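You operate a simulated robot arm through the tools that you are given. There is no shell and no other tool.

You run a simulated two-armed robot. Do the job below in one go: nothing can be reset, and whatever is moved stays where it is left.

## Task
Unplug the kettle, tip its old water into the waste tub and leave it open to dry.
Fine: socket 8 off before the plug comes out, plug on the stone top, kettle back on its base, lid open.

Only the result counts: the job must be done as asked and must still hold three seconds after the hand-in. Knocking over, shifting, dropping, spilling or breaking anything else fails it. A push-on lid holds only when it is set on centred and level and pressed home; a screw cap is set on level and turned clockwise until tight.

## Robot
Two 7-joint arms with two-finger grippers on one trunk that stands fixed in place. Base frame: the origin is at the foot of the trunk, x ahead of it, y to its left, z up; the work surface is at about z = 910. Lengths are in mm, angles in degrees, forces in N, time in s.
The left shoulder is at [21, 175, 1454], the right one opposite. With the tool pointing down near the work surface each hand reaches from about 100 to 780 mm from the base axis, measured 20 degrees to its own side. Payload 2.94 kg a hand.
The TCP of each hand is the grasp point between the finger pads, 30 mm short of the fingertips. In the tool frame z runs along the fingers and y along their closing line. The gripper opens to 138 mm; its body begins 109 mm behind the TCP.
Orientation is that of the tool frame in the base frame, as a unit quaternion [x, y, z, w]. With the fingers straight down and closing along the base's y, the tool's x points along the base's -x, its y along +y and its z along -z.

## Interface
- The arms move only by the tool arm_command. It takes "left_moves", "right_moves" or both (then of equal length, played together; a hand with none holds still); each is a list that holds one entry, the list of rows, each a list of 7 numbers: the opening, from 0 (shut) to 1 (fully open), then the shift along the tool's x, y, z in units of 30 mm (1.0 is 30 mm), then the turn, a rotation vector about the tool's x, y, z in units of 4 degrees (1.0 is 4 degrees). In form: [[[fingers, dx, dy, dz, ax, ay, az], ...]]. A call has 1 to 20 rows; each row shifts and turns the commanded pose from where the row before left it, along the tool's axes as they then stand. A call with a number of a shift or a turn outside -1 to 1 is refused whole. A row lasts 0.2 s, in which the tool goes at most 50 mm and 8.6 degrees; a call with a longer step from one row to the next is refused whole, and so is a gripper value outside its range. Where a pose cannot be reached the arm comes as near as it can. A force on the tool above 40 N (or 10 N above the force at the start of the call, whichever is more), or a blocked arm, ends the call early, and 0.2 s more pass. Each finger travels about 45 mm/s and halts on what it meets, pressing with about 39 N; the grip force reading is that of the motor and also rises with nothing between the fingers. The clock runs only during rows and for 0.2 s after the last one: add rows that do not move to give the fingers time. It gives the time, the measured TCP pose, the force on the tool (base axes), the opening and the grip force at its end, in the units of the frame above (readings bear some noise), with the torque about the TCP (base axes, N m) and any sound that the robot's microphone picked up, and new pictures: "views" is both (left out), scene, wrist or none (wrist: the cameras of the hands that moved).
- Cameras (640 x 400 px; columns grow to the right, rows downward): "scene" is now at [60.5, -4.6, 1929.1]; the picture's right is [-0.07, -1.00, 0.00], its down [-0.75, 0.06, -0.66] and it looks along [0.66, -0.05, -0.75] (base axes); focal length 320 px, centre (320, 200). "left" rides on the left gripper at [71, -19, -146] in its tool frame; the picture's right is [0.26, 0.97, 0.00], its down [-0.85, 0.23, -0.48] and it looks along [-0.46, 0.12, 0.88] (tool axes); focal length 280 px, centre (320, 200). "right" rides on the right gripper at [71, 19, -146] in its tool frame; the picture's right is [-0.26, 0.97, 0.00], its down [-0.85, -0.23, -0.48] and it looks along [-0.46, -0.12, 0.88] (tool axes); focal length 280 px, centre (320, 200). There is no depth. A picture from a camera that has moved, and an enlarged one, comes with that camera's place and axes in the base frame and with its lens.
- slide_trunk(by): moves the trunk up (or, below 0, down) by that many mm; the arms and the scene camera ride with it, the base frame stays. It gives what a move gives, with no picture.
- head_to(pan, tilt): turns the head with the scene camera to pan (to the left, within 120 degrees either way) and tilt (down, from -29 to 69), counted from straight ahead of the robot (the tilt from the chest, where the trunk bows). It gives what a move gives, and a new picture of the scene camera.
- close_up(camera, box): a new picture of the part [left, top, right, bottom] of that camera's present view, enlarged. It takes no simulated time.
- job_done(): hands the job in; it is judged then, once.

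Nothing tells you positions but the pictures and the camera data. Unless the task says otherwise, let go and move clear before handing in.

The tools are called as name(argument=value, ...) on one line, values as JSON. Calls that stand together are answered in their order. arm_command: Moves the arms, as the interface text tells. Its arguments: {"type":"object","properties":{"left_moves":{"type":"array","items":{"type":"array","items":{"type":"array","items":{"type":"number"}}}},"right_moves":{"type":"array","items":{"type":"array","items":{"type":"array","items":{"type":"number"}}}},"views":{"type":"string","enum":["both","scene","wrist","none"]}},"required":[]} The other tools are called the same way: slide_trunk (by) moves the trunk up or down; head_to (pan, tilt) turns the head that bears the scene camera; close_up (camera, box) takes an enlarged picture of a part of a camera's view; job_done () hands the job in.

At the start:

```text
time_s: 0.0
left_tool_pos: [586.1, 358.8, 1430.5]
left_tool_rot: [-0.001, 1.0, 0.0, 0.0]
left_wrist_force: [0.2, 0.2, 0.0]
left_moment: [0.03, 0.0, 0.03]
left_width: 137.9
left_gripper_force: 0.1
right_tool_pos: [567.9, -150.8, 1433.8]
right_tool_rot: [0.0, 1.0, 0.0, 0.0]
right_wrist_force: [-0.7, -0.1, -0.5]
right_moment: [-0.03, 0.0, 0.01]
right_width: 137.9
right_gripper_force: 0.0
trunk travel left (down, up): [-625.0, 109.0]
head pan, tilt (commanded): [-4.3, 48.5]
```

scene: 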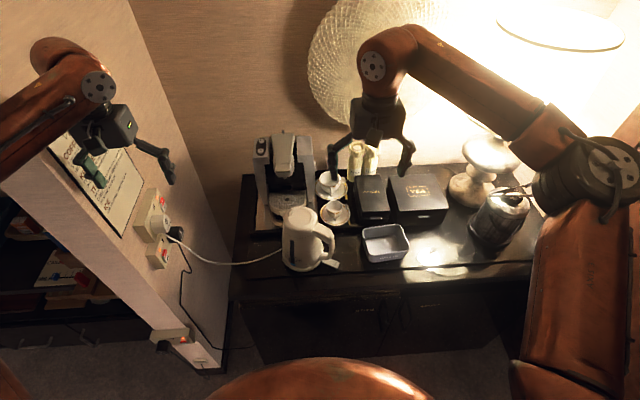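
right: 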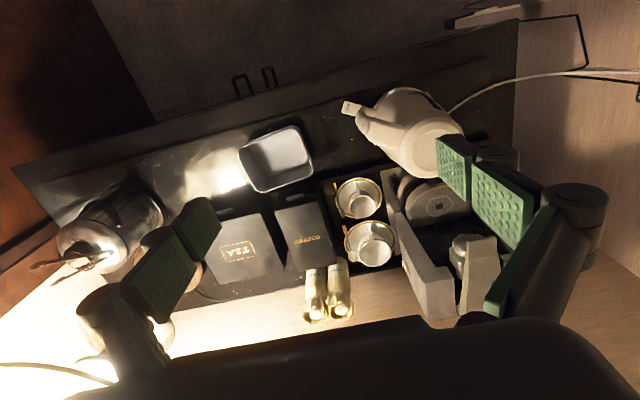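
left: 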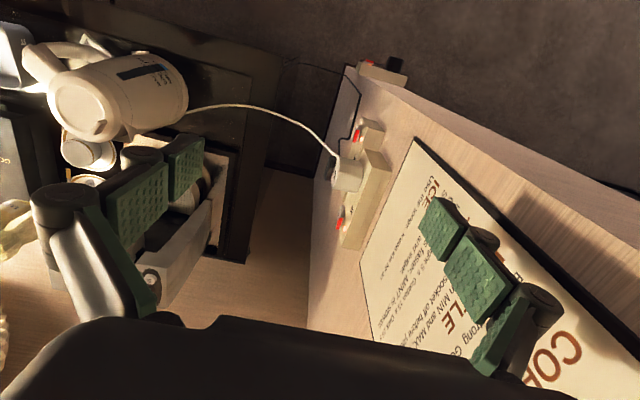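

I see a dark stone-topped sideboard with a coffee machine, white kettle, grey tub, boxes and cups; on the left is a wall panel with sockets and a notice. I'll look closer at everything before moving.

close_up(camera="scene", box=[120, 180, 280, 280])

close_up(camera="scene", box=[240, 170, 440, 295])

close_up(camera="left", box=[280, 40, 440, 260])

close_up(camera="left", box=[0, 20, 240, 170])

close_up(camera="left", box=[360, 130, 640, 400])

close_up(camera="right", box=[320, 60, 520, 185])

```text
4.00 times, centred on (200, 230) of scene
camera zoom: at [60.5, -4.6, 1929.1], right [-0.07, -1.0, 0.0], down [-0.75, 0.06, -0.66], along [0.66, -0.05, -0.75], focal length 1278 px, centre (800, 80)
```

zoom: 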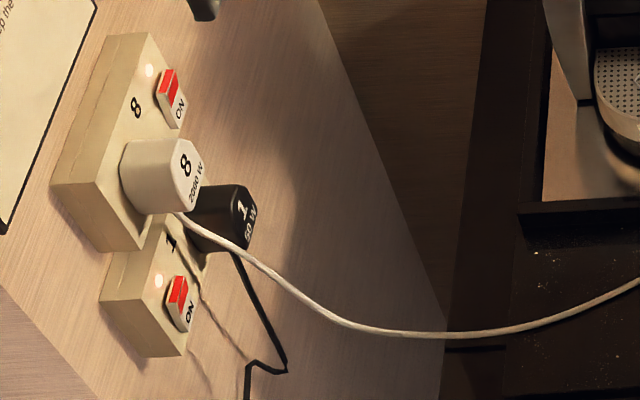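

```text
3.20 times, centred on (340, 232) of scene
camera zoom: at [60.5, -4.6, 1929.1], right [-0.07, -1.0, 0.0], down [-0.75, 0.06, -0.66], along [0.66, -0.05, -0.75], focal length 1022 px, centre (256, 96)
```

zoom: 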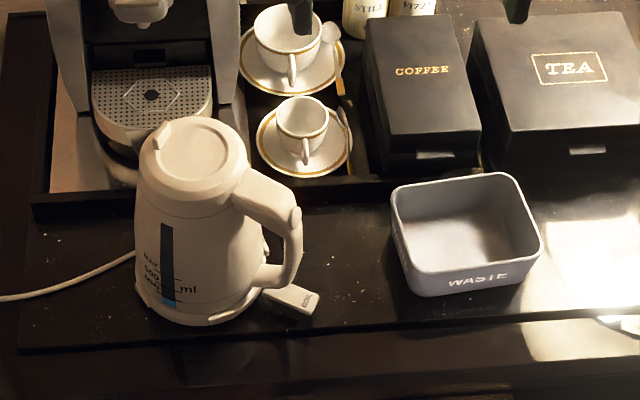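

```text
1.82 times, centred on (360, 150) of left
camera zoom: at [514.4, 340.1, 1576.2], right [-0.26, 0.96, 0.0], down [0.85, 0.23, 0.48], along [0.46, 0.12, -0.88], focal length 510 px, centre (247, 291)
```

zoom: 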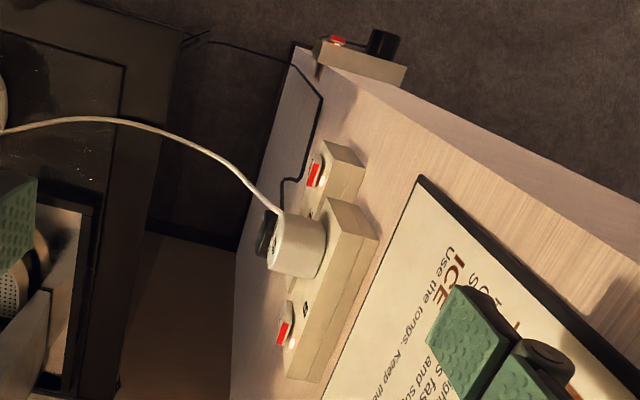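

```text
2.67 times, centred on (120, 95) of left
camera zoom: at [514.4, 340.1, 1576.2], right [-0.26, 0.96, 0.0], down [0.85, 0.23, 0.48], along [0.46, 0.12, -0.88], focal length 748 px, centre (853, 480)
```

zoom: 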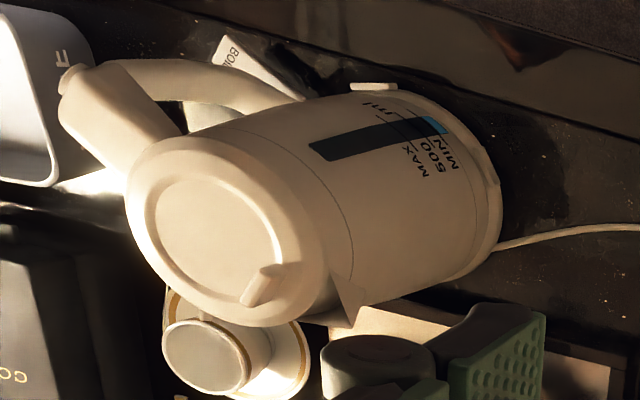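

```text
1.48 times, centred on (500, 265) of left
camera zoom: at [514.4, 340.1, 1576.2], right [-0.26, 0.96, 0.0], down [0.85, 0.23, 0.48], along [0.46, 0.12, -0.88], focal length 415 px, centre (53, 104)
```

zoom: 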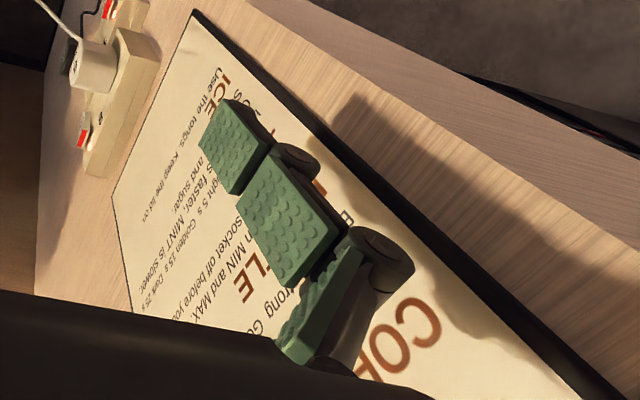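

```text
3.20 times, centred on (420, 122) of right
camera zoom: at [497.5, -132.4, 1579.4], right [0.26, 0.97, 0.0], down [0.85, -0.23, 0.48], along [0.46, -0.12, -0.88], focal length 897 px, centre (0, 448)
```

zoom: 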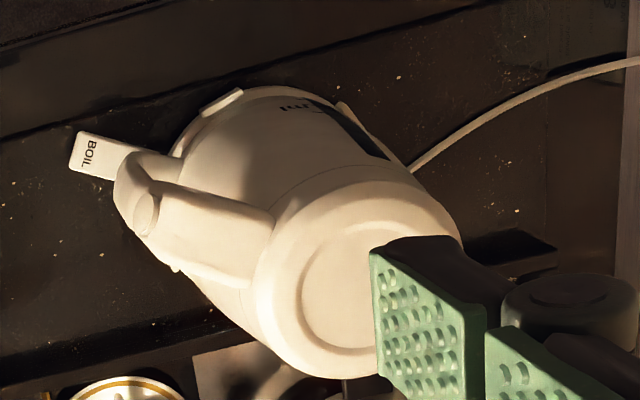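

The white cord runs from the kettle to plug 8 in the upper socket plate on the left wall; its rocker reads ON. The tub says WASTE and sits right of the kettle. I'll turn the head to read the notice and see the sockets better.

head_to(pan=30, tilt=42)

```text
time_s: 1.0
left_tool_pos: [585.6, 358.7, 1430.5]
left_tool_rot: [0.0, 1.0, 0.0, 0.001]
left_wrist_force: [0.0, 0.3, 0.1]
left_moment: [-0.02, 0.0, 0.02]
left_width: 138.0
left_gripper_force: 0.0
right_tool_pos: [569.8, -150.9, 1433.4]
right_tool_rot: [-0.001, 1.0, 0.001, 0.0]
right_wrist_force: [-0.1, 0.1, -0.1]
right_moment: [0.04, 0.01, -0.02]
right_width: 137.8
right_gripper_force: 0.0
trunk travel left (down, up): [-625.0, 109.0]
head pan, tilt (commanded): [30.0, 42.0]
camera scene: at [54.8, 42.9, 1938.3], right [0.5, -0.87, 0.0], down [-0.58, -0.33, -0.74], along [0.64, 0.37, -0.67], focal length 320 px, centre (320, 200)
```

scene: 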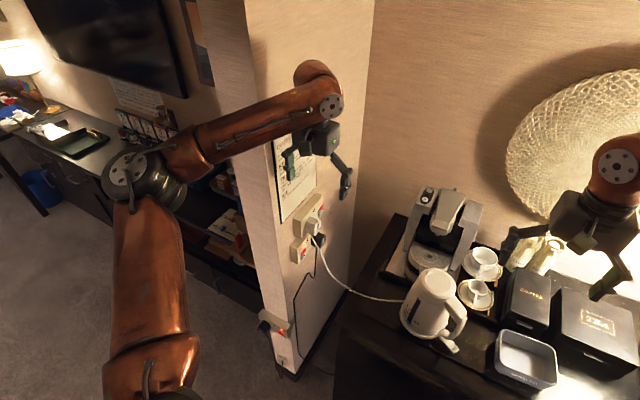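

close_up(camera="scene", box=[270, 130, 350, 230])

close_up(camera="scene", box=[280, 190, 344, 270])

close_up(camera="scene", box=[370, 240, 498, 360])

close_up(camera="scene", box=[240, 240, 400, 380])

```text
4.00 times, centred on (310, 180) of scene
camera zoom: at [54.8, 42.9, 1938.3], right [0.5, -0.87, 0.0], down [-0.58, -0.33, -0.74], along [0.64, 0.37, -0.67], focal length 1278 px, centre (360, 280)
```

zoom: 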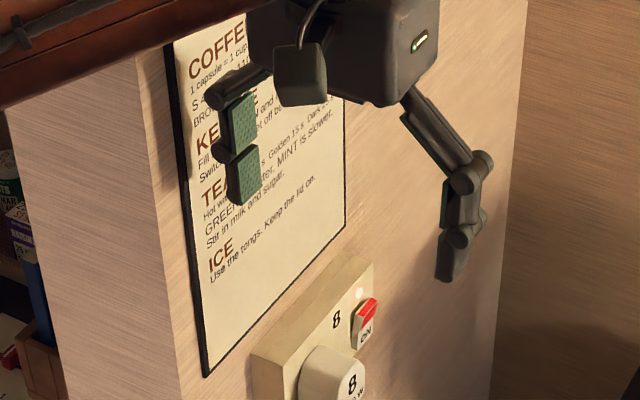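

```text
5.00 times, centred on (312, 230) of scene
camera zoom: at [54.8, 42.9, 1938.3], right [0.5, -0.87, 0.0], down [-0.58, -0.33, -0.74], along [0.64, 0.37, -0.67], focal length 1597 px, centre (360, 50)
```

zoom: 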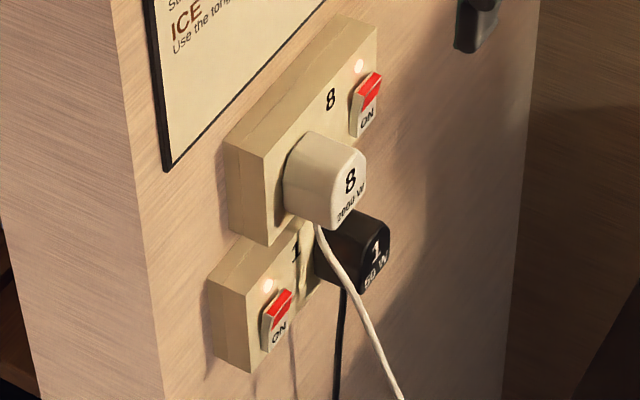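

```text
3.33 times, centred on (434, 300) of scene
camera zoom: at [54.8, 42.9, 1938.3], right [0.5, -0.87, 0.0], down [-0.58, -0.33, -0.74], along [0.64, 0.37, -0.67], focal length 1065 px, centre (-60, -133)
```

zoom: 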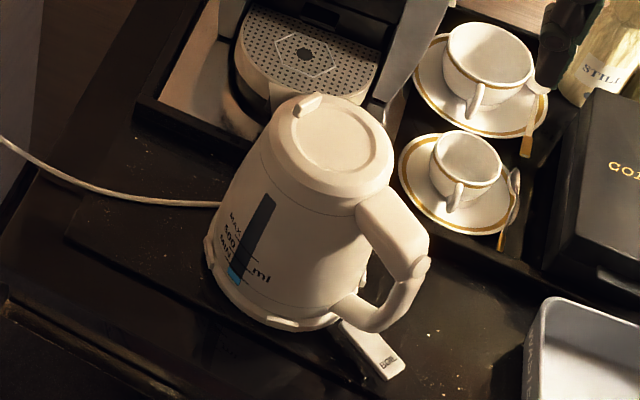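

```text
2.86 times, centred on (320, 310) of scene
camera zoom: at [54.8, 42.9, 1938.3], right [0.5, -0.87, 0.0], down [-0.58, -0.33, -0.74], along [0.64, 0.37, -0.67], focal length 913 px, centre (320, -114)
```

zoom: 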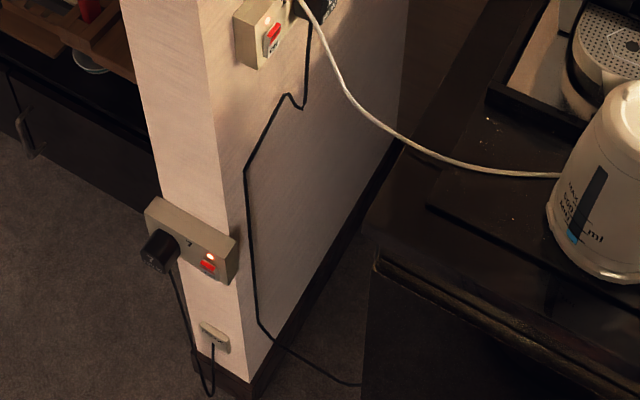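

The kettle stands on a base with a BOIL lever under its handle, its water just at the blue MIN window. I'll look at the stone top region and the kettle's lid/spout more closely.

close_up(camera="scene", box=[320, 200, 480, 400])

close_up(camera="scene", box=[395, 255, 475, 355])

head_to(pan=10, tilt=60)

```text
2.00 times, centred on (400, 300) of scene
camera zoom: at [54.8, 42.9, 1938.3], right [0.5, -0.87, 0.0], down [-0.58, -0.33, -0.74], along [0.64, 0.37, -0.67], focal length 639 px, centre (160, 0)
```

zoom: 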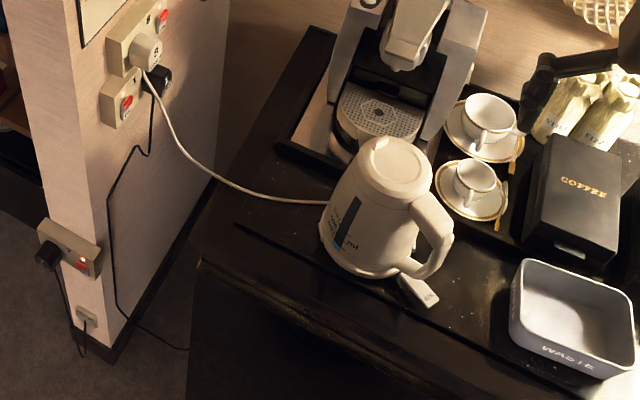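

```text
4.00 times, centred on (435, 305) of scene
camera zoom: at [54.8, 42.9, 1938.3], right [0.5, -0.87, 0.0], down [-0.58, -0.33, -0.74], along [0.64, 0.37, -0.67], focal length 1278 px, centre (-140, -220)
```

zoom: 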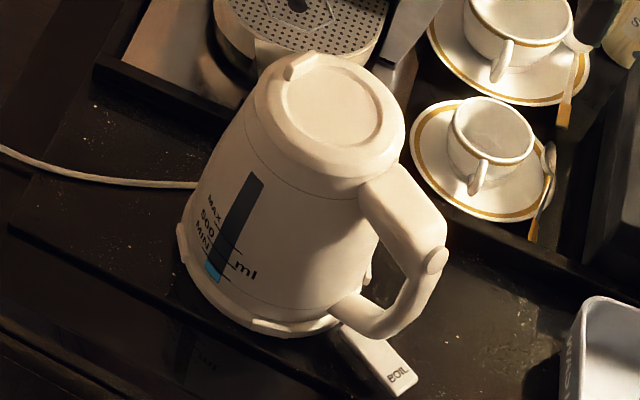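

```text
time_s: 1.8
left_tool_pos: [585.9, 357.2, 1430.7]
left_tool_rot: [0.0, 1.0, 0.0, 0.0]
left_wrist_force: [0.0, -0.3, 0.0]
left_moment: [-0.01, -0.01, -0.01]
left_width: 138.3
left_gripper_force: 0.1
right_tool_pos: [568.6, -150.4, 1432.7]
right_tool_rot: [0.0, 1.0, 0.0, 0.001]
right_wrist_force: [0.2, 0.6, 0.1]
right_moment: [-0.02, 0.02, -0.01]
right_width: 138.0
right_gripper_force: 0.0
trunk travel left (down, up): [-625.0, 109.0]
head pan, tilt (commanded): [10.0, 60.0]
camera scene: at [48.0, 13.0, 1914.6], right [0.17, -0.98, 0.0], down [-0.85, -0.15, -0.5], along [0.49, 0.09, -0.87], focal length 320 px, centre (320, 200)
```

scene: 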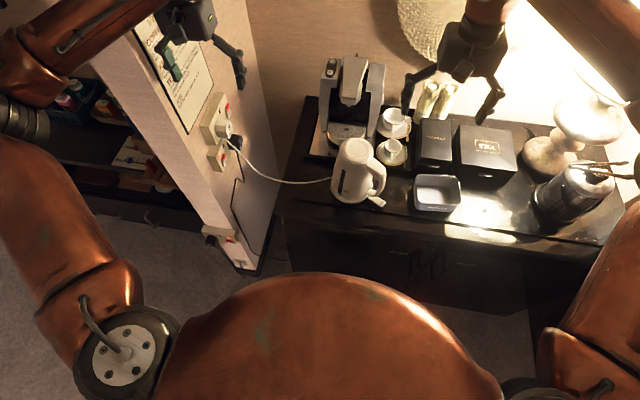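

The robot stands back from the sideboard, and the sockets are at roughly x≈740, y≈430, z≈1180. I'll draw the left hand away from the wall, then lower the trunk to gain reach and a better view.

arm_command(left_moves=[[[1, 0, -1, 0, 0, 0, 0], [1, 0, -1, 0, 0, 0, 0], [1, 0, -1, 0, 0, 0, 0], [1, 0, -1, 0, 0, 0, 0]]], views="none")

slide_trunk(by=-200)

head_to(pan=25, tilt=42)

```text
time_s: 2.8
left_tool_pos: [585.3, 236.9, 1431.1]
left_tool_rot: [-0.001, 1.0, 0.002, 0.001]
left_wrist_force: [-0.6, -0.2, 1.1]
left_moment: [0.04, 0.0, 0.0]
left_width: 137.9
left_gripper_force: 0.0
right_tool_pos: [570.0, -153.7, 1433.5]
right_tool_rot: [0.0, 1.0, 0.001, 0.0]
right_wrist_force: [-0.4, -0.6, -0.3]
right_moment: [0.04, 0.01, -0.01]
right_width: 138.0
right_gripper_force: 0.1
trunk travel left (down, up): [-625.0, 109.0]
head pan, tilt (commanded): [10.0, 60.0]
```

```text
time_s: 5.0
left_tool_pos: [584.2, 239.4, 1231.4]
left_tool_rot: [-0.001, 1.0, 0.001, -0.001]
left_wrist_force: [0.3, 0.3, -0.2]
left_moment: [0.01, -0.02, -0.01]
left_width: 137.8
left_gripper_force: 0.0
right_tool_pos: [568.5, -151.6, 1234.5]
right_tool_rot: [0.0, 1.0, 0.0, 0.0]
right_wrist_force: [0.5, 0.1, 0.4]
right_moment: [-0.01, 0.0, 0.02]
right_width: 138.2
right_gripper_force: 0.0
trunk travel left (down, up): [-425.0, 309.0]
head pan, tilt (commanded): [10.0, 60.0]
```

```text
time_s: 5.8
left_tool_pos: [584.9, 239.8, 1230.9]
left_tool_rot: [0.0, 1.0, 0.0, 0.0]
left_wrist_force: [0.0, -0.4, -0.9]
left_moment: [0.01, 0.02, 0.0]
left_width: 137.9
left_gripper_force: 0.0
right_tool_pos: [569.9, -151.3, 1232.1]
right_tool_rot: [0.0, 1.0, 0.0, 0.0]
right_wrist_force: [0.2, -0.9, 0.8]
right_moment: [-0.04, 0.0, 0.02]
right_width: 137.8
right_gripper_force: 0.2
trunk travel left (down, up): [-425.0, 309.0]
head pan, tilt (commanded): [25.0, 42.0]
camera scene: at [91.2, 36.3, 1738.5], right [0.42, -0.91, 0.0], down [-0.61, -0.28, -0.74], along [0.67, 0.31, -0.67], focal length 320 px, centre (320, 200)
```

scene: 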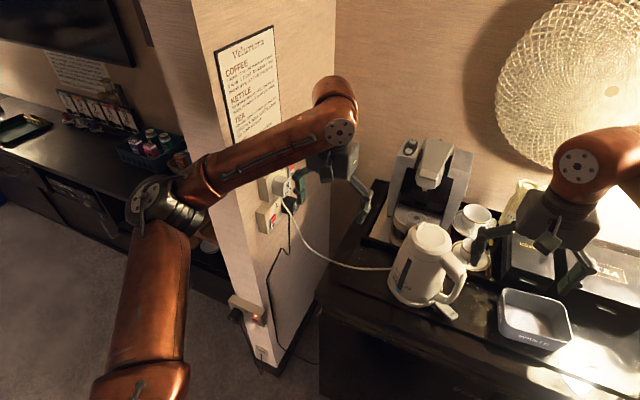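

The trunk is lower now and the notice is readable. I'll zoom on the notice, sockets and kettle.

close_up(camera="scene", box=[205, 20, 295, 150])

close_up(camera="scene", box=[250, 160, 330, 240])

close_up(camera="scene", box=[380, 215, 476, 330])

close_up(camera="left", box=[0, 0, 640, 400])

close_up(camera="right", box=[0, 0, 640, 400])

```text
3.08 times, centred on (250, 85) of scene
camera zoom: at [91.2, 36.3, 1738.5], right [0.42, -0.91, 0.0], down [-0.61, -0.28, -0.74], along [0.67, 0.31, -0.67], focal length 983 px, centre (535, 554)
```

zoom: 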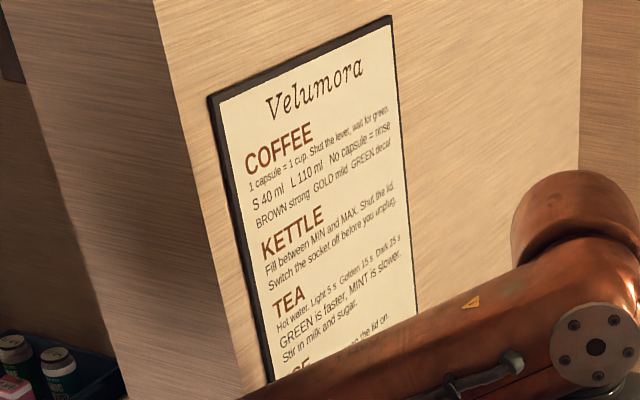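

```text
5.00 times, centred on (290, 200) of scene
camera zoom: at [91.2, 36.3, 1738.5], right [0.42, -0.91, 0.0], down [-0.61, -0.28, -0.74], along [0.67, 0.31, -0.67], focal length 1597 px, centre (470, 200)
```

zoom: 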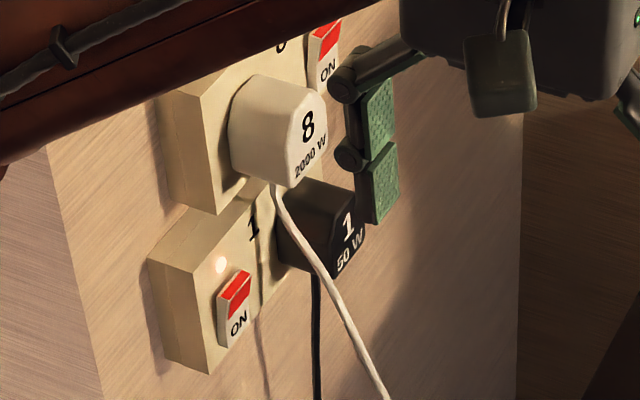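

```text
3.48 times, centred on (428, 272) of scene
camera zoom: at [91.2, 36.3, 1738.5], right [0.42, -0.91, 0.0], down [-0.61, -0.28, -0.74], along [0.67, 0.31, -0.67], focal length 1111 px, centre (-56, -52)
```

zoom: 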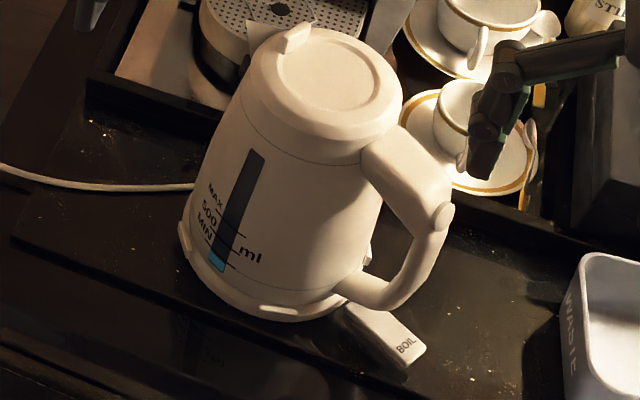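

```text
1.00 times, centred on (320, 200) of left (not enlarged: the box is as wide or as high as the picture)
camera zoom: at [514.6, 220.0, 1376.2], right [-0.26, 0.96, 0.0], down [0.85, 0.23, 0.48], along [0.46, 0.12, -0.88], focal length 280 px, centre (320, 200)
```

zoom: 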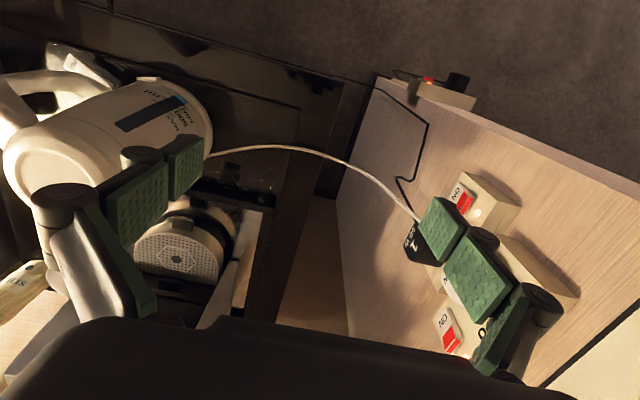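

```text
1.00 times, centred on (320, 200) of right (not enlarged: the box is as wide or as high as the picture)
camera zoom: at [497.6, -132.5, 1379.3], right [0.26, 0.97, 0.0], down [0.85, -0.23, 0.48], along [0.46, -0.12, -0.88], focal length 280 px, centre (320, 200)
```

zoom: 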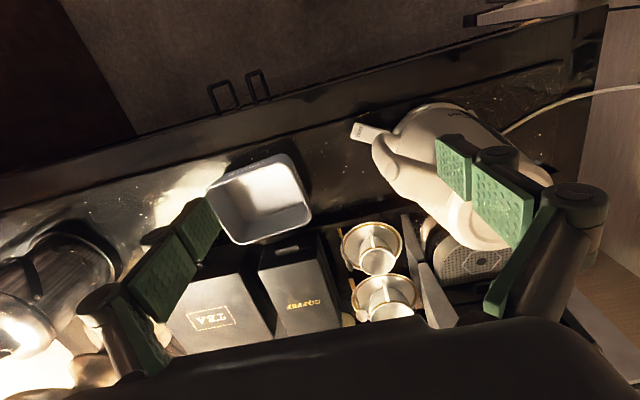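

The notice confirms: switch the socket off before unplugging. I'll move the right hand clear and turn the left hand so its fingers point at the wall (closing along x, camera above).

arm_command(left_moves=[[[1, 0, 0, 0, 0, 0, 0], [1, 0, 0, 0, 0, 0, 0], [1, 0, 0, 0, 0, 0, 0], [1, 0, 0, 0, 0, 0, 0], [1, 0, 0, 0, 0, 0, 0], [1, 0, 0, 0, -1, 1, 1], [1, 0, 0, 0, -1, 1, 1], [1, 0, 0, 0, -1, 1, 1], [1, 0, 0, 0, -1, 1, 1], [1, 0, 0, 0, -1, 1, 1], [1, 0, 0, 0, -1, 1, 1], [1, 0, 0, 0, -1, 1, 1], [1, 0, 0, 0, -1, 1, 1]]], right_moves=[[[1, 0.8, -1, -0.6, 0, 0, 0], [1, 0.8, -1, -0.6, 0, 0, 0], [1, 0.8, -1, -0.6, 0, 0, 0], [1, 0.8, -1, -0.6, 0, 0, 0], [1, 0.8, -1, -0.6, 0, 0, 0], [1, 0, 0, 0, 0, 0, 0], [1, 0, 0, 0, 0, 0, 0], [1, 0, 0, 0, 0, 0, 0], [1, 0, 0, 0, 0, 0, 0], [1, 0, 0, 0, 0, 0, 0], [1, 0, 0, 0, 0, 0, 0], [1, 0, 0, 0, 0, 0, 0], [1, 0, 0, 0, 0, 0, 0]]])

```text
time_s: 8.6
left_tool_pos: [585.6, 236.5, 1230.6]
left_tool_rot: [0.268, 0.885, 0.269, -0.27]
left_wrist_force: [0.0, 0.4, -0.5]
left_moment: [0.04, 0.02, -0.01]
left_width: 137.9
left_gripper_force: 0.2
right_tool_pos: [448.9, -305.0, 1323.2]
right_tool_rot: [0.001, 1.0, 0.001, -0.001]
right_wrist_force: [0.3, -0.1, 0.1]
right_moment: [0.06, -0.02, 0.02]
right_width: 138.0
right_gripper_force: 0.1
trunk travel left (down, up): [-425.0, 309.0]
head pan, tilt (commanded): [25.0, 42.0]
camera scene: at [91.5, 34.3, 1738.6], right [0.42, -0.91, 0.0], down [-0.61, -0.28, -0.74], along [0.67, 0.31, -0.67], focal length 320 px, centre (320, 200)
camera right: at [378.7, -286.4, 1469.1], right [0.26, 0.97, 0.0], down [0.85, -0.23, 0.47], along [0.46, -0.12, -0.88], focal length 280 px, centre (320, 200)
camera left: at [571.9, 157.0, 1372.3], right [0.41, 0.77, 0.48], down [0.9, -0.41, -0.11], along [0.11, 0.48, -0.87], focal length 280 px, centre (320, 200)
```

scene: 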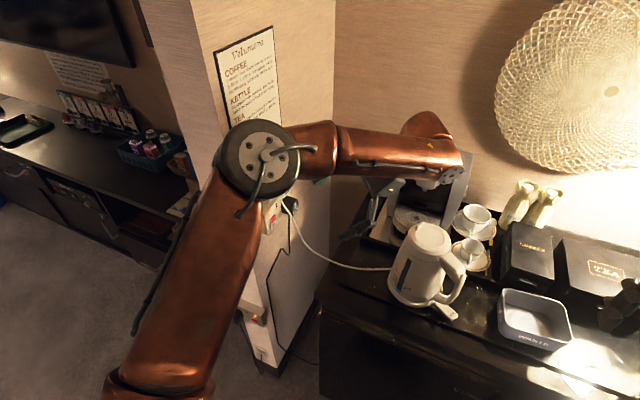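
right: 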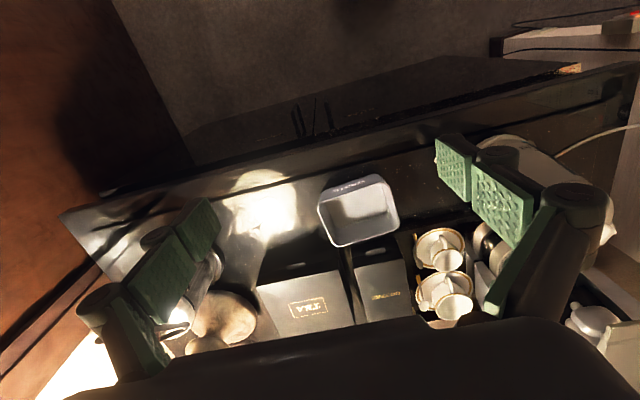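
left: 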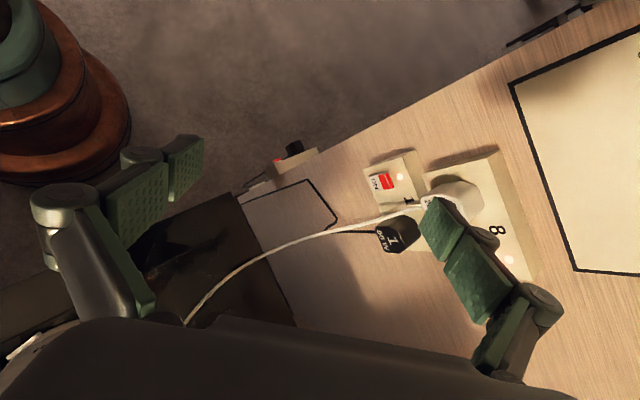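

The left hand is half turned and the path looks clear. I'll raise it a little and finish the turn.

arm_command(left_moves=[[[1, 0.622, 0.331, -0.71, 0, 0, 0], [1, 0.622, 0.331, -0.71, 0, 0, 0], [1, 0, 0, 0, -1, 1, 1], [1, 0, 0, 0, -1, 1, 1], [1, 0, 0, 0, -1, 1, 1], [1, 0, 0, 0, -1, 1, 1], [1, 0, 0, 0, -1, 1, 1], [1, 0, 0, 0, -1, 1, 1], [1, 0, 0, 0, -1, 1, 1], [1, 0, 0, 0, -1, 1, 1], [1, 0, 0, 0, -1, 1, 1], [1, 0, 0, 0, -0.32, 0.32, 0.32]]])

```text
time_s: 11.2
left_tool_pos: [587.1, 238.6, 1290.1]
left_tool_rot: [-0.5, -0.499, -0.5, 0.501]
left_wrist_force: [-0.8, 0.7, -0.6]
left_moment: [-0.02, 0.02, -0.01]
left_width: 138.2
left_gripper_force: 0.1
right_tool_pos: [449.7, -304.9, 1322.9]
right_tool_rot: [0.0, 1.0, 0.001, 0.001]
right_wrist_force: [-1.3, 0.1, -1.1]
right_moment: [-0.01, 0.02, 0.01]
right_width: 138.0
right_gripper_force: 0.1
trunk travel left (down, up): [-425.0, 309.0]
head pan, tilt (commanded): [25.0, 42.0]
camera scene: at [91.0, 35.8, 1738.6], right [0.42, -0.91, 0.0], down [-0.61, -0.28, -0.74], along [0.67, 0.31, -0.67], focal length 320 px, centre (320, 200)
camera left: at [565.8, 93.2, 1361.6], right [0.97, 0.0, 0.26], down [0.23, -0.47, -0.85], along [0.12, 0.88, -0.46], focal length 280 px, centre (320, 200)
```

scene: 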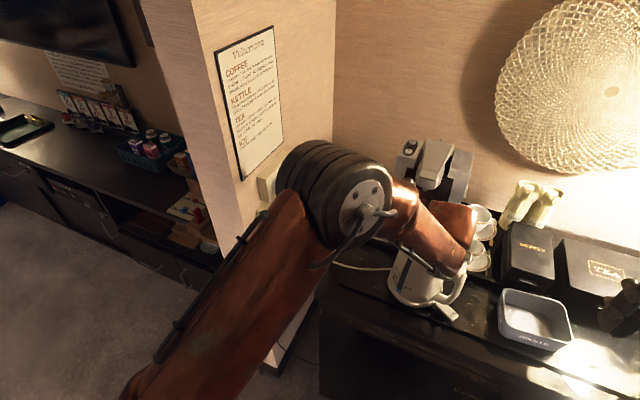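
left: 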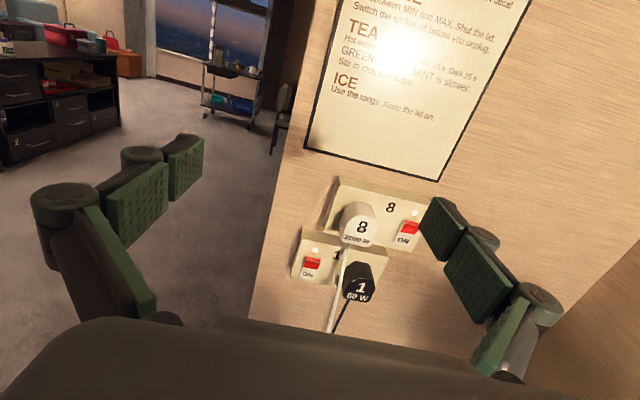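

Now I have a frontal view of the sockets. I'll zoom in to measure.

close_up(camera="left", box=[270, 160, 430, 340])

close_up(camera="left", box=[320, 170, 440, 245])

```text
2.22 times, centred on (350, 250) of left
camera zoom: at [565.8, 93.2, 1361.6], right [0.97, 0.0, 0.26], down [0.23, -0.47, -0.85], along [0.12, 0.88, -0.46], focal length 623 px, centre (253, 89)
```

zoom: 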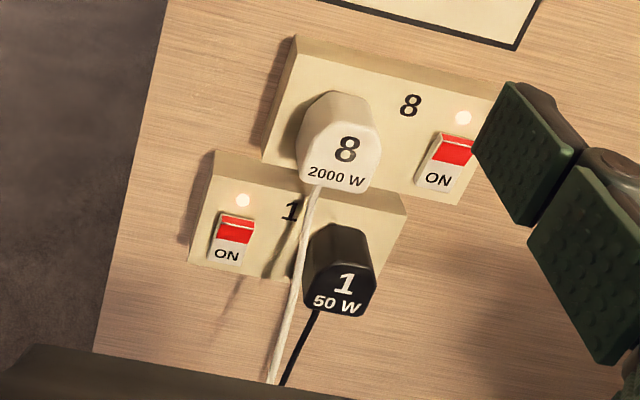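

```text
5.33 times, centred on (380, 208) of left
camera zoom: at [565.8, 93.2, 1361.6], right [0.97, 0.0, 0.26], down [0.23, -0.47, -0.85], along [0.12, 0.88, -0.46], focal length 1495 px, centre (0, 160)
```

zoom: 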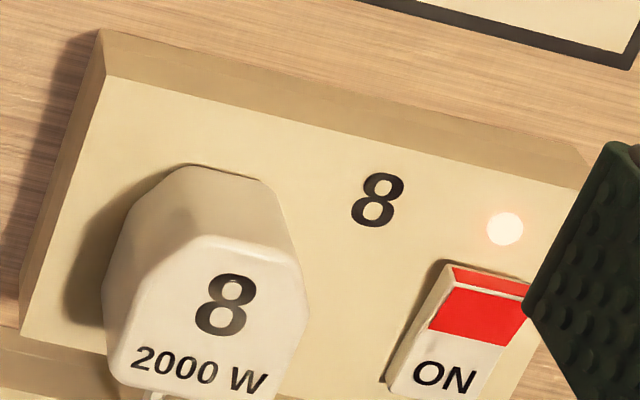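

Measured: plate 8 spans x 635–778, z 1118–1206 with its face at y≈452; plug 8 face at about [680, 410, 1161]; rocker 8 at about [757, 446, 1155] with its red half on top (z≈1168). I'll shut the left fingers, tilt the hand 20° down so the wrist stays above the kettle, and line it up in x with the rocker.

arm_command(left_moves=[[[0, 0, 0.945, 0, 0, -1, 0], [0, 0, 0.945, 0, 0, -1, 0], [0, 0, 0.945, 0, 0, -1, 0], [0, 0, 0.945, 0, 0, -1, 0], [0, 0, 0.945, 0, 0, -1, 0], [0, 0, 0.945, 0, 0, 0, 0], [0, 0, 0, 0, 0, 0, 0], [0, 0, 0, 0, 0, 0, 0], [0, 0, 0, 0, 0, 0, 0]]])

```text
time_s: 13.2
left_tool_pos: [743.0, 239.1, 1292.4]
left_tool_rot: [0.579, 0.579, 0.406, -0.406]
left_wrist_force: [-0.6, 0.5, 0.6]
left_moment: [-0.01, 0.01, 0.0]
left_width: 0.0
left_gripper_force: 28.3
left hand out of reach, approached as far as the arm can: row 6
right_tool_pos: [449.2, -305.2, 1322.7]
right_tool_rot: [-0.001, 1.0, 0.001, -0.001]
right_wrist_force: [0.4, 0.6, -0.7]
right_moment: [-0.01, -0.02, -0.02]
right_width: 138.1
right_gripper_force: 0.0
trunk travel left (down, up): [-425.0, 309.0]
head pan, tilt (commanded): [25.0, 42.0]
camera scene: at [90.8, 35.4, 1738.6], right [0.42, -0.91, 0.0], down [-0.61, -0.28, -0.74], along [0.67, 0.31, -0.67], focal length 320 px, centre (320, 200)
camera left: at [723.7, 126.1, 1408.6], right [0.96, 0.09, 0.25], down [0.23, -0.74, -0.63], along [0.12, 0.67, -0.73], focal length 280 px, centre (320, 200)
```

scene: 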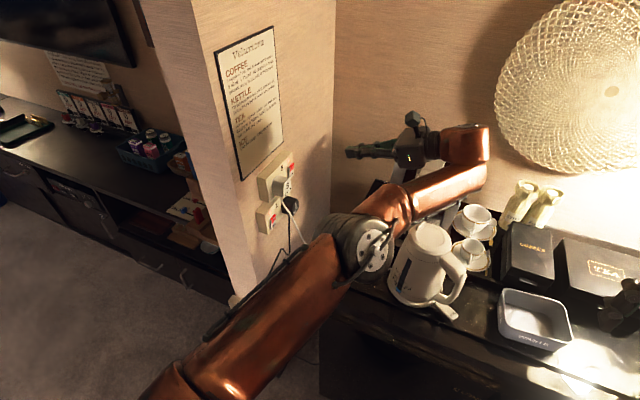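
left: 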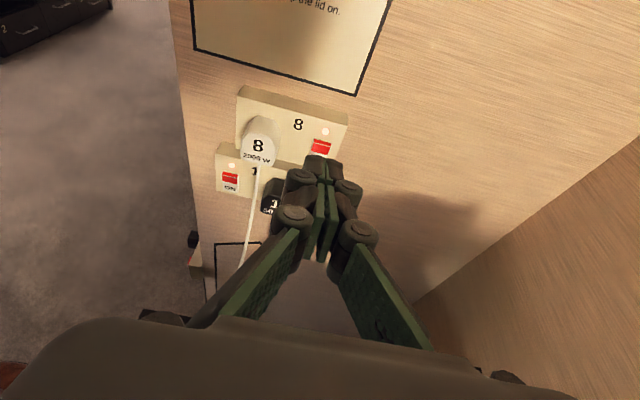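

The arm was at its reach limit in x there; moving toward the wall brings the wrist back closer. I'll advance to a pre-press point in front of the rocker.

arm_command(left_moves=[[[0, -0.353, 0, 0.915, 0, 0, 0], [0, -0.353, 0, 0.915, 0, 0, 0], [0, -0.353, 0, 0.915, 0, 0, 0], [0, -0.353, 0, 0.915, 0, 0, 0], [0, -0.353, 0, 0.915, 0, 0, 0], [0, -0.353, 0, 0.915, 0, 0, 0], [0, 0, 0, 0, 0, 0, 0]]])

```text
time_s: 14.8
left_tool_pos: [742.3, 369.5, 1173.7]
left_tool_rot: [0.579, 0.58, 0.405, -0.405]
left_wrist_force: [-0.3, 0.6, -0.4]
left_moment: [0.0, 0.0, -0.02]
left_width: 0.1
left_gripper_force: 28.1
right_tool_pos: [448.8, -304.7, 1324.1]
right_tool_rot: [0.0, 1.0, 0.001, 0.0]
right_wrist_force: [0.2, -0.2, 1.3]
right_moment: [-0.01, -0.02, -0.02]
right_width: 137.8
right_gripper_force: 0.1
trunk travel left (down, up): [-425.0, 309.0]
head pan, tilt (commanded): [25.0, 42.0]
camera scene: at [90.6, 34.6, 1738.7], right [0.42, -0.91, 0.0], down [-0.61, -0.28, -0.74], along [0.67, 0.31, -0.67], focal length 320 px, centre (320, 200)
camera left: at [723.2, 257.3, 1290.8], right [0.96, 0.09, 0.25], down [0.23, -0.74, -0.64], along [0.12, 0.67, -0.73], focal length 280 px, centre (320, 200)
```

scene: 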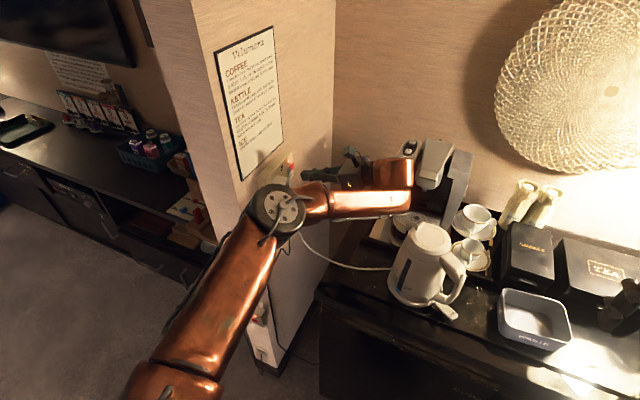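
left: 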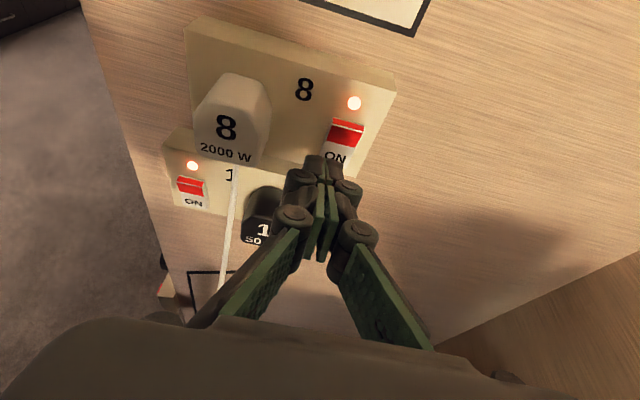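

close_up(camera="left", box=[270, 60, 420, 220])

```text
2.50 times, centred on (345, 140) of left
camera zoom: at [723.2, 257.3, 1290.8], right [0.96, 0.09, 0.25], down [0.23, -0.74, -0.64], along [0.12, 0.67, -0.73], focal length 701 px, centre (258, 350)
```

zoom: 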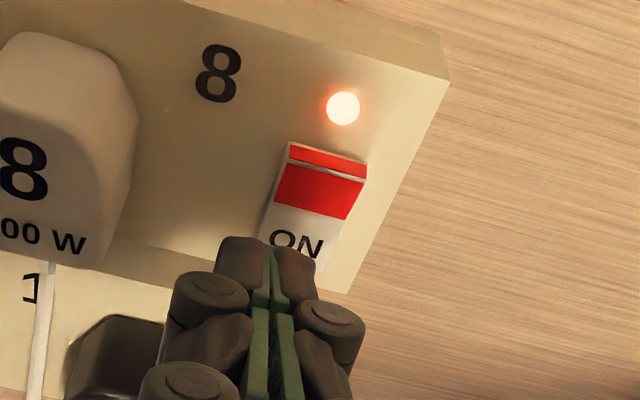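

The rocker's red upper half stands proud (top edge ≈ y 439, z 1177, centre x 756). I'll align x and push its upper half in slowly.

arm_command(left_moves=[[[0, 0, 0.457, 0, 0, 0, 0], [0, 0.171, 0, 0.47, 0, 0, 0], [0, 0.171, 0, 0.47, 0, 0, 0], [0, 0.0456, 0, 0.1253, 0, 0, 0], [0, 0.0456, 0, 0.1253, 0, 0, 0], [0, 0.0456, 0, 0.1253, 0, 0, 0], [0, 0.0456, 0, 0.1253, 0, 0, 0]]], views="wrist")

```text
time_s: 16.4
left_tool_pos: [757.6, 412.7, 1173.7]
left_tool_rot: [0.581, 0.578, 0.406, -0.404]
left_wrist_force: [-2.8, -18.6, 1.0]
left_moment: [0.05, -0.03, 0.09]
left_width: 6.1
left_gripper_force: 28.4
right_tool_pos: [447.7, -306.7, 1323.9]
right_tool_rot: [0.0, 1.0, 0.002, 0.0]
right_wrist_force: [-1.1, -0.1, 0.1]
right_moment: [-0.01, -0.01, 0.0]
right_width: 138.1
right_gripper_force: 0.0
trunk travel left (down, up): [-425.0, 309.0]
head pan, tilt (commanded): [25.0, 42.0]
camera left: at [737.0, 300.2, 1290.6], right [0.97, 0.09, 0.25], down [0.23, -0.74, -0.64], along [0.13, 0.67, -0.73], focal length 280 px, centre (320, 200)
```

left: 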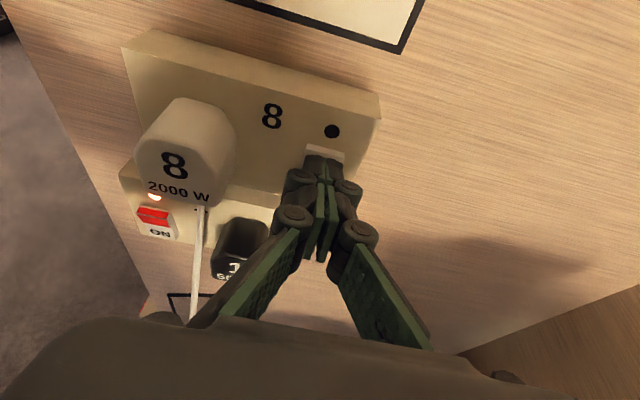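

The neon by rocker 8 has gone dark under 18 N. I'll back off and verify it stays off.

arm_command(left_moves=[[[0, -0.171, 0, -0.47, 0, 0, 0], [0, -0.342, 0, -0.94, 0, 0, 0], [0, -0.342, 0, -0.94, 0, 0, 0], [0, 0, 0, 0, 0, 0, 0]]], views="wrist")

close_up(camera="left", box=[150, 10, 400, 260])

```text
time_s: 17.4
left_tool_pos: [757.8, 342.4, 1171.9]
left_tool_rot: [0.578, 0.58, 0.405, -0.407]
left_wrist_force: [0.2, -0.3, -0.2]
left_moment: [-0.02, 0.01, 0.03]
left_width: 0.2
left_gripper_force: 28.4
right_tool_pos: [449.6, -301.9, 1324.1]
right_tool_rot: [0.001, 1.0, 0.0, 0.0]
right_wrist_force: [-0.5, 0.6, 0.2]
right_moment: [-0.02, -0.02, 0.0]
right_width: 138.2
right_gripper_force: 0.1
trunk travel left (down, up): [-425.0, 309.0]
head pan, tilt (commanded): [25.0, 42.0]
camera left: at [737.6, 230.3, 1289.2], right [0.96, 0.09, 0.25], down [0.23, -0.74, -0.63], along [0.12, 0.67, -0.73], focal length 280 px, centre (320, 200)
```

left: 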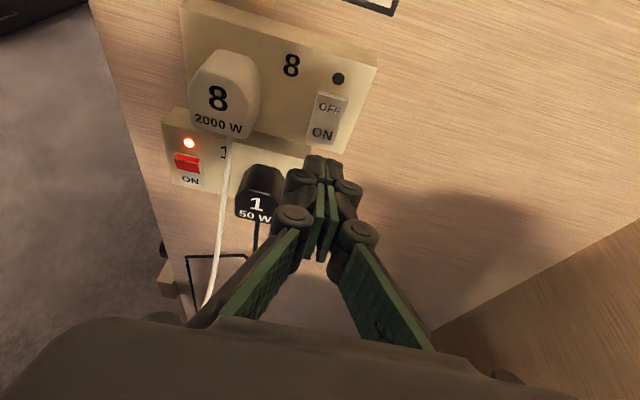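

```text
1.60 times, centred on (275, 135) of left
camera zoom: at [737.6, 230.3, 1289.2], right [0.96, 0.09, 0.25], down [0.23, -0.74, -0.63], along [0.12, 0.67, -0.73], focal length 449 px, centre (392, 304)
```

zoom: 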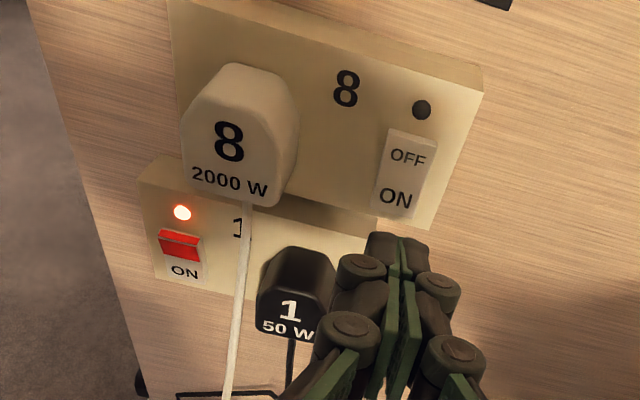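

Socket 8 is OFF (socket 1 untouched). Now I'll open the left fingers to about 80 mm and line up with plug 8 at x≈677.

arm_command(left_moves=[[[0.58, -0.094, -0.898, 0.034, 0, 0, 0], [0.58, -0.094, -0.898, 0.034, 0, 0, 0], [0.58, -0.094, -0.898, 0.034, 0, 0, 0], [0.58, 0, 0, 0, 0, 0, 0], [0.58, 0, 0, 0, 0, 0, 0]]], views="both")

close_up(camera="left", box=[220, 40, 440, 240])

```text
time_s: 18.6
left_tool_pos: [676.6, 342.0, 1165.1]
left_tool_rot: [0.579, 0.58, 0.405, -0.406]
left_wrist_force: [0.1, -0.5, 0.0]
left_moment: [-0.02, 0.0, -0.04]
left_width: 80.2
left_gripper_force: 0.1
right_tool_pos: [450.3, -303.2, 1324.9]
right_tool_rot: [0.0, 1.0, 0.0, -0.001]
right_wrist_force: [-0.6, 0.3, 1.0]
right_moment: [0.02, -0.06, 0.02]
right_width: 138.1
right_gripper_force: 0.1
trunk travel left (down, up): [-425.0, 309.0]
head pan, tilt (commanded): [25.0, 42.0]
camera scene: at [90.7, 35.8, 1738.6], right [0.42, -0.91, 0.0], down [-0.61, -0.28, -0.74], along [0.67, 0.31, -0.67], focal length 320 px, centre (320, 200)
camera left: at [657.1, 230.6, 1281.7], right [0.96, 0.09, 0.25], down [0.23, -0.74, -0.63], along [0.12, 0.67, -0.73], focal length 280 px, centre (320, 200)
```

scene: 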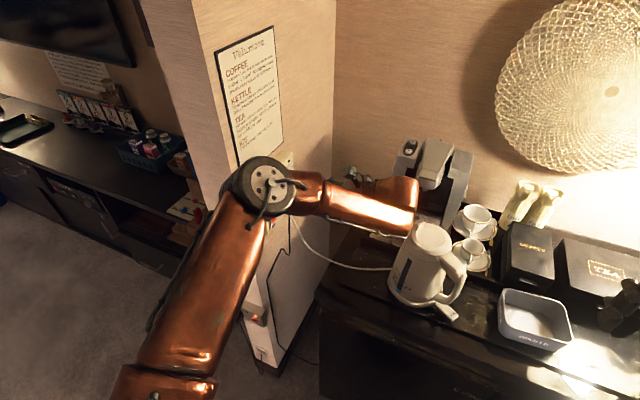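
left: 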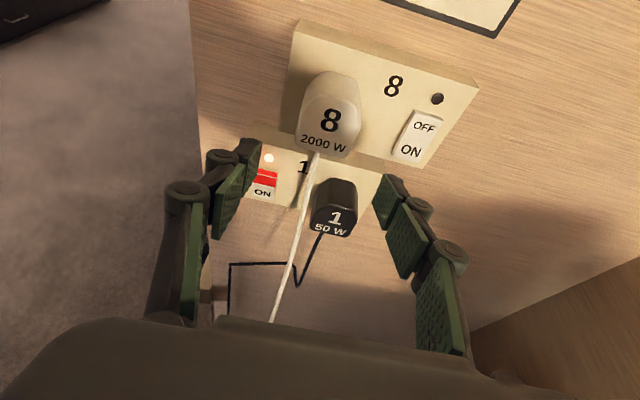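

```text
2.00 times, centred on (330, 140) of left
camera zoom: at [657.1, 230.6, 1281.7], right [0.96, 0.09, 0.25], down [0.23, -0.74, -0.63], along [0.12, 0.67, -0.73], focal length 561 px, centre (300, 320)
```

zoom: 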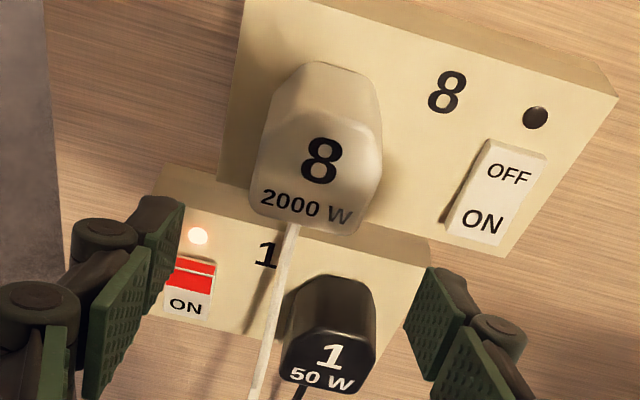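

Alignment is good: plug spans x 655–700, fingers straddle it. I'll advance 72 mm and then close on the plug.

arm_command(left_moves=[[[0.58, 0.171, 0, 0.47, 0, 0, 0], [0.58, 0.171, 0, 0.47, 0, 0, 0], [0.58, 0.171, 0, 0.47, 0, 0, 0], [0.58, 0.171, 0, 0.47, 0, 0, 0], [0.58, 0.137, 0, 0.376, 0, 0, 0], [0.58, 0, 0, 0, 0, 0, 0]]], views="wrist")

```text
time_s: 20.0
left_tool_pos: [677.1, 415.3, 1162.8]
left_tool_rot: [0.579, 0.579, 0.406, -0.406]
left_wrist_force: [0.0, -0.5, -0.4]
left_moment: [0.0, 0.01, 0.0]
left_width: 80.1
left_gripper_force: 0.0
right_tool_pos: [450.5, -304.4, 1323.4]
right_tool_rot: [0.001, 1.0, 0.001, 0.0]
right_wrist_force: [0.2, 0.6, 0.8]
right_moment: [0.01, 0.01, 0.0]
right_width: 138.0
right_gripper_force: 0.1
trunk travel left (down, up): [-425.0, 309.0]
head pan, tilt (commanded): [25.0, 42.0]
camera left: at [657.4, 303.5, 1279.7], right [0.97, 0.09, 0.25], down [0.23, -0.74, -0.63], along [0.12, 0.67, -0.73], focal length 280 px, centre (320, 200)
```

left: 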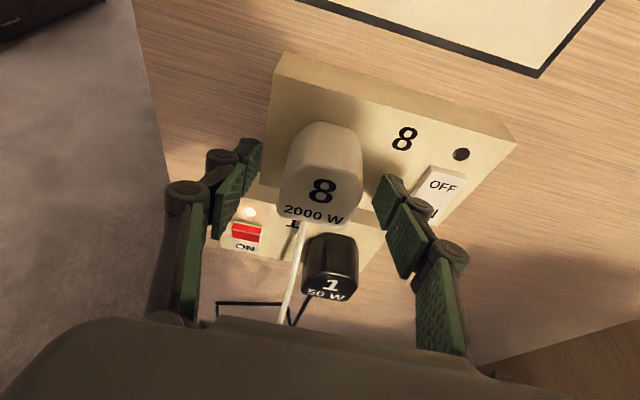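

arm_command(left_moves=[[[0.25, 0, 0, 0, 0, 0, 0], [0.25, 0, 0, 0, 0, 0, 0], [0.25, 0, 0, 0, 0, 0, 0], [0.25, 0, 0, 0, 0, 0, 0], [0.25, 0, 0, 0, 0, 0, 0]]], views="wrist")

```text
time_s: 21.2
left_tool_pos: [677.2, 416.2, 1161.9]
left_tool_rot: [0.579, 0.58, 0.405, -0.407]
left_wrist_force: [-1.1, 0.6, -0.2]
left_moment: [-0.02, -0.01, 0.0]
left_width: 45.0
left_gripper_force: 39.2
right_tool_pos: [449.5, -304.1, 1323.2]
right_tool_rot: [0.0, 1.0, 0.0, 0.001]
right_wrist_force: [-0.8, -0.4, 0.3]
right_moment: [-0.01, -0.01, 0.01]
right_width: 138.0
right_gripper_force: 0.1
trunk travel left (down, up): [-425.0, 309.0]
head pan, tilt (commanded): [25.0, 42.0]
camera left: at [657.4, 303.7, 1279.7], right [0.97, 0.09, 0.25], down [0.23, -0.74, -0.63], along [0.12, 0.67, -0.73], focal length 280 px, centre (320, 200)
```

left: 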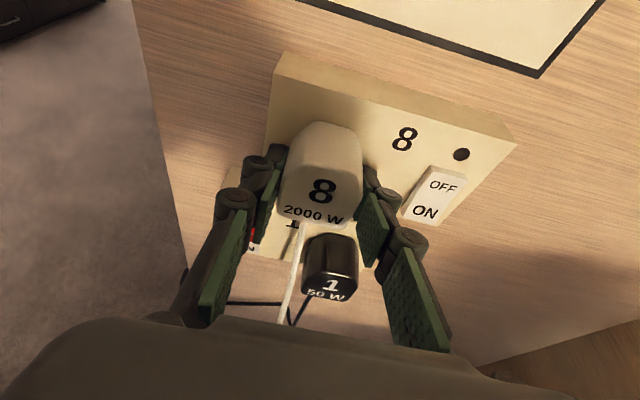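

The plug is gripped (45 mm, 39 N). I'll pull straight out along −y.

arm_command(left_moves=[[[0.2, -0.057, 0, -0.157, 0, 0, 0], [0.2, -0.057, 0, -0.157, 0, 0, 0], [0.2, -0.057, 0, -0.157, 0, 0, 0], [0.2, -0.057, 0, -0.157, 0, 0, 0], [0.2, -0.114, 0, -0.314, 0, 0, 0], [0.2, -0.114, 0, -0.314, 0, 0, 0]]], views="wrist")

```text
time_s: 22.6
left_tool_pos: [677.9, 375.0, 1165.1]
left_tool_rot: [0.58, 0.579, 0.406, -0.405]
left_wrist_force: [-0.3, -0.9, -1.4]
left_moment: [-0.04, 0.01, 0.0]
left_width: 44.9
left_gripper_force: 39.2
right_tool_pos: [449.3, -304.6, 1323.1]
right_tool_rot: [0.0, 1.0, 0.001, -0.001]
right_wrist_force: [0.0, -0.1, 0.3]
right_moment: [0.0, -0.02, 0.03]
right_width: 138.0
right_gripper_force: 0.1
trunk travel left (down, up): [-425.0, 309.0]
head pan, tilt (commanded): [25.0, 42.0]
camera left: at [657.3, 262.6, 1281.4], right [0.96, 0.09, 0.25], down [0.23, -0.74, -0.63], along [0.12, 0.67, -0.73], focal length 280 px, centre (320, 200)
```

left: 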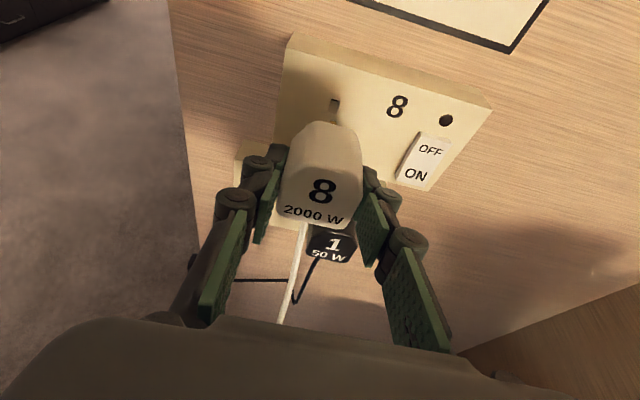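

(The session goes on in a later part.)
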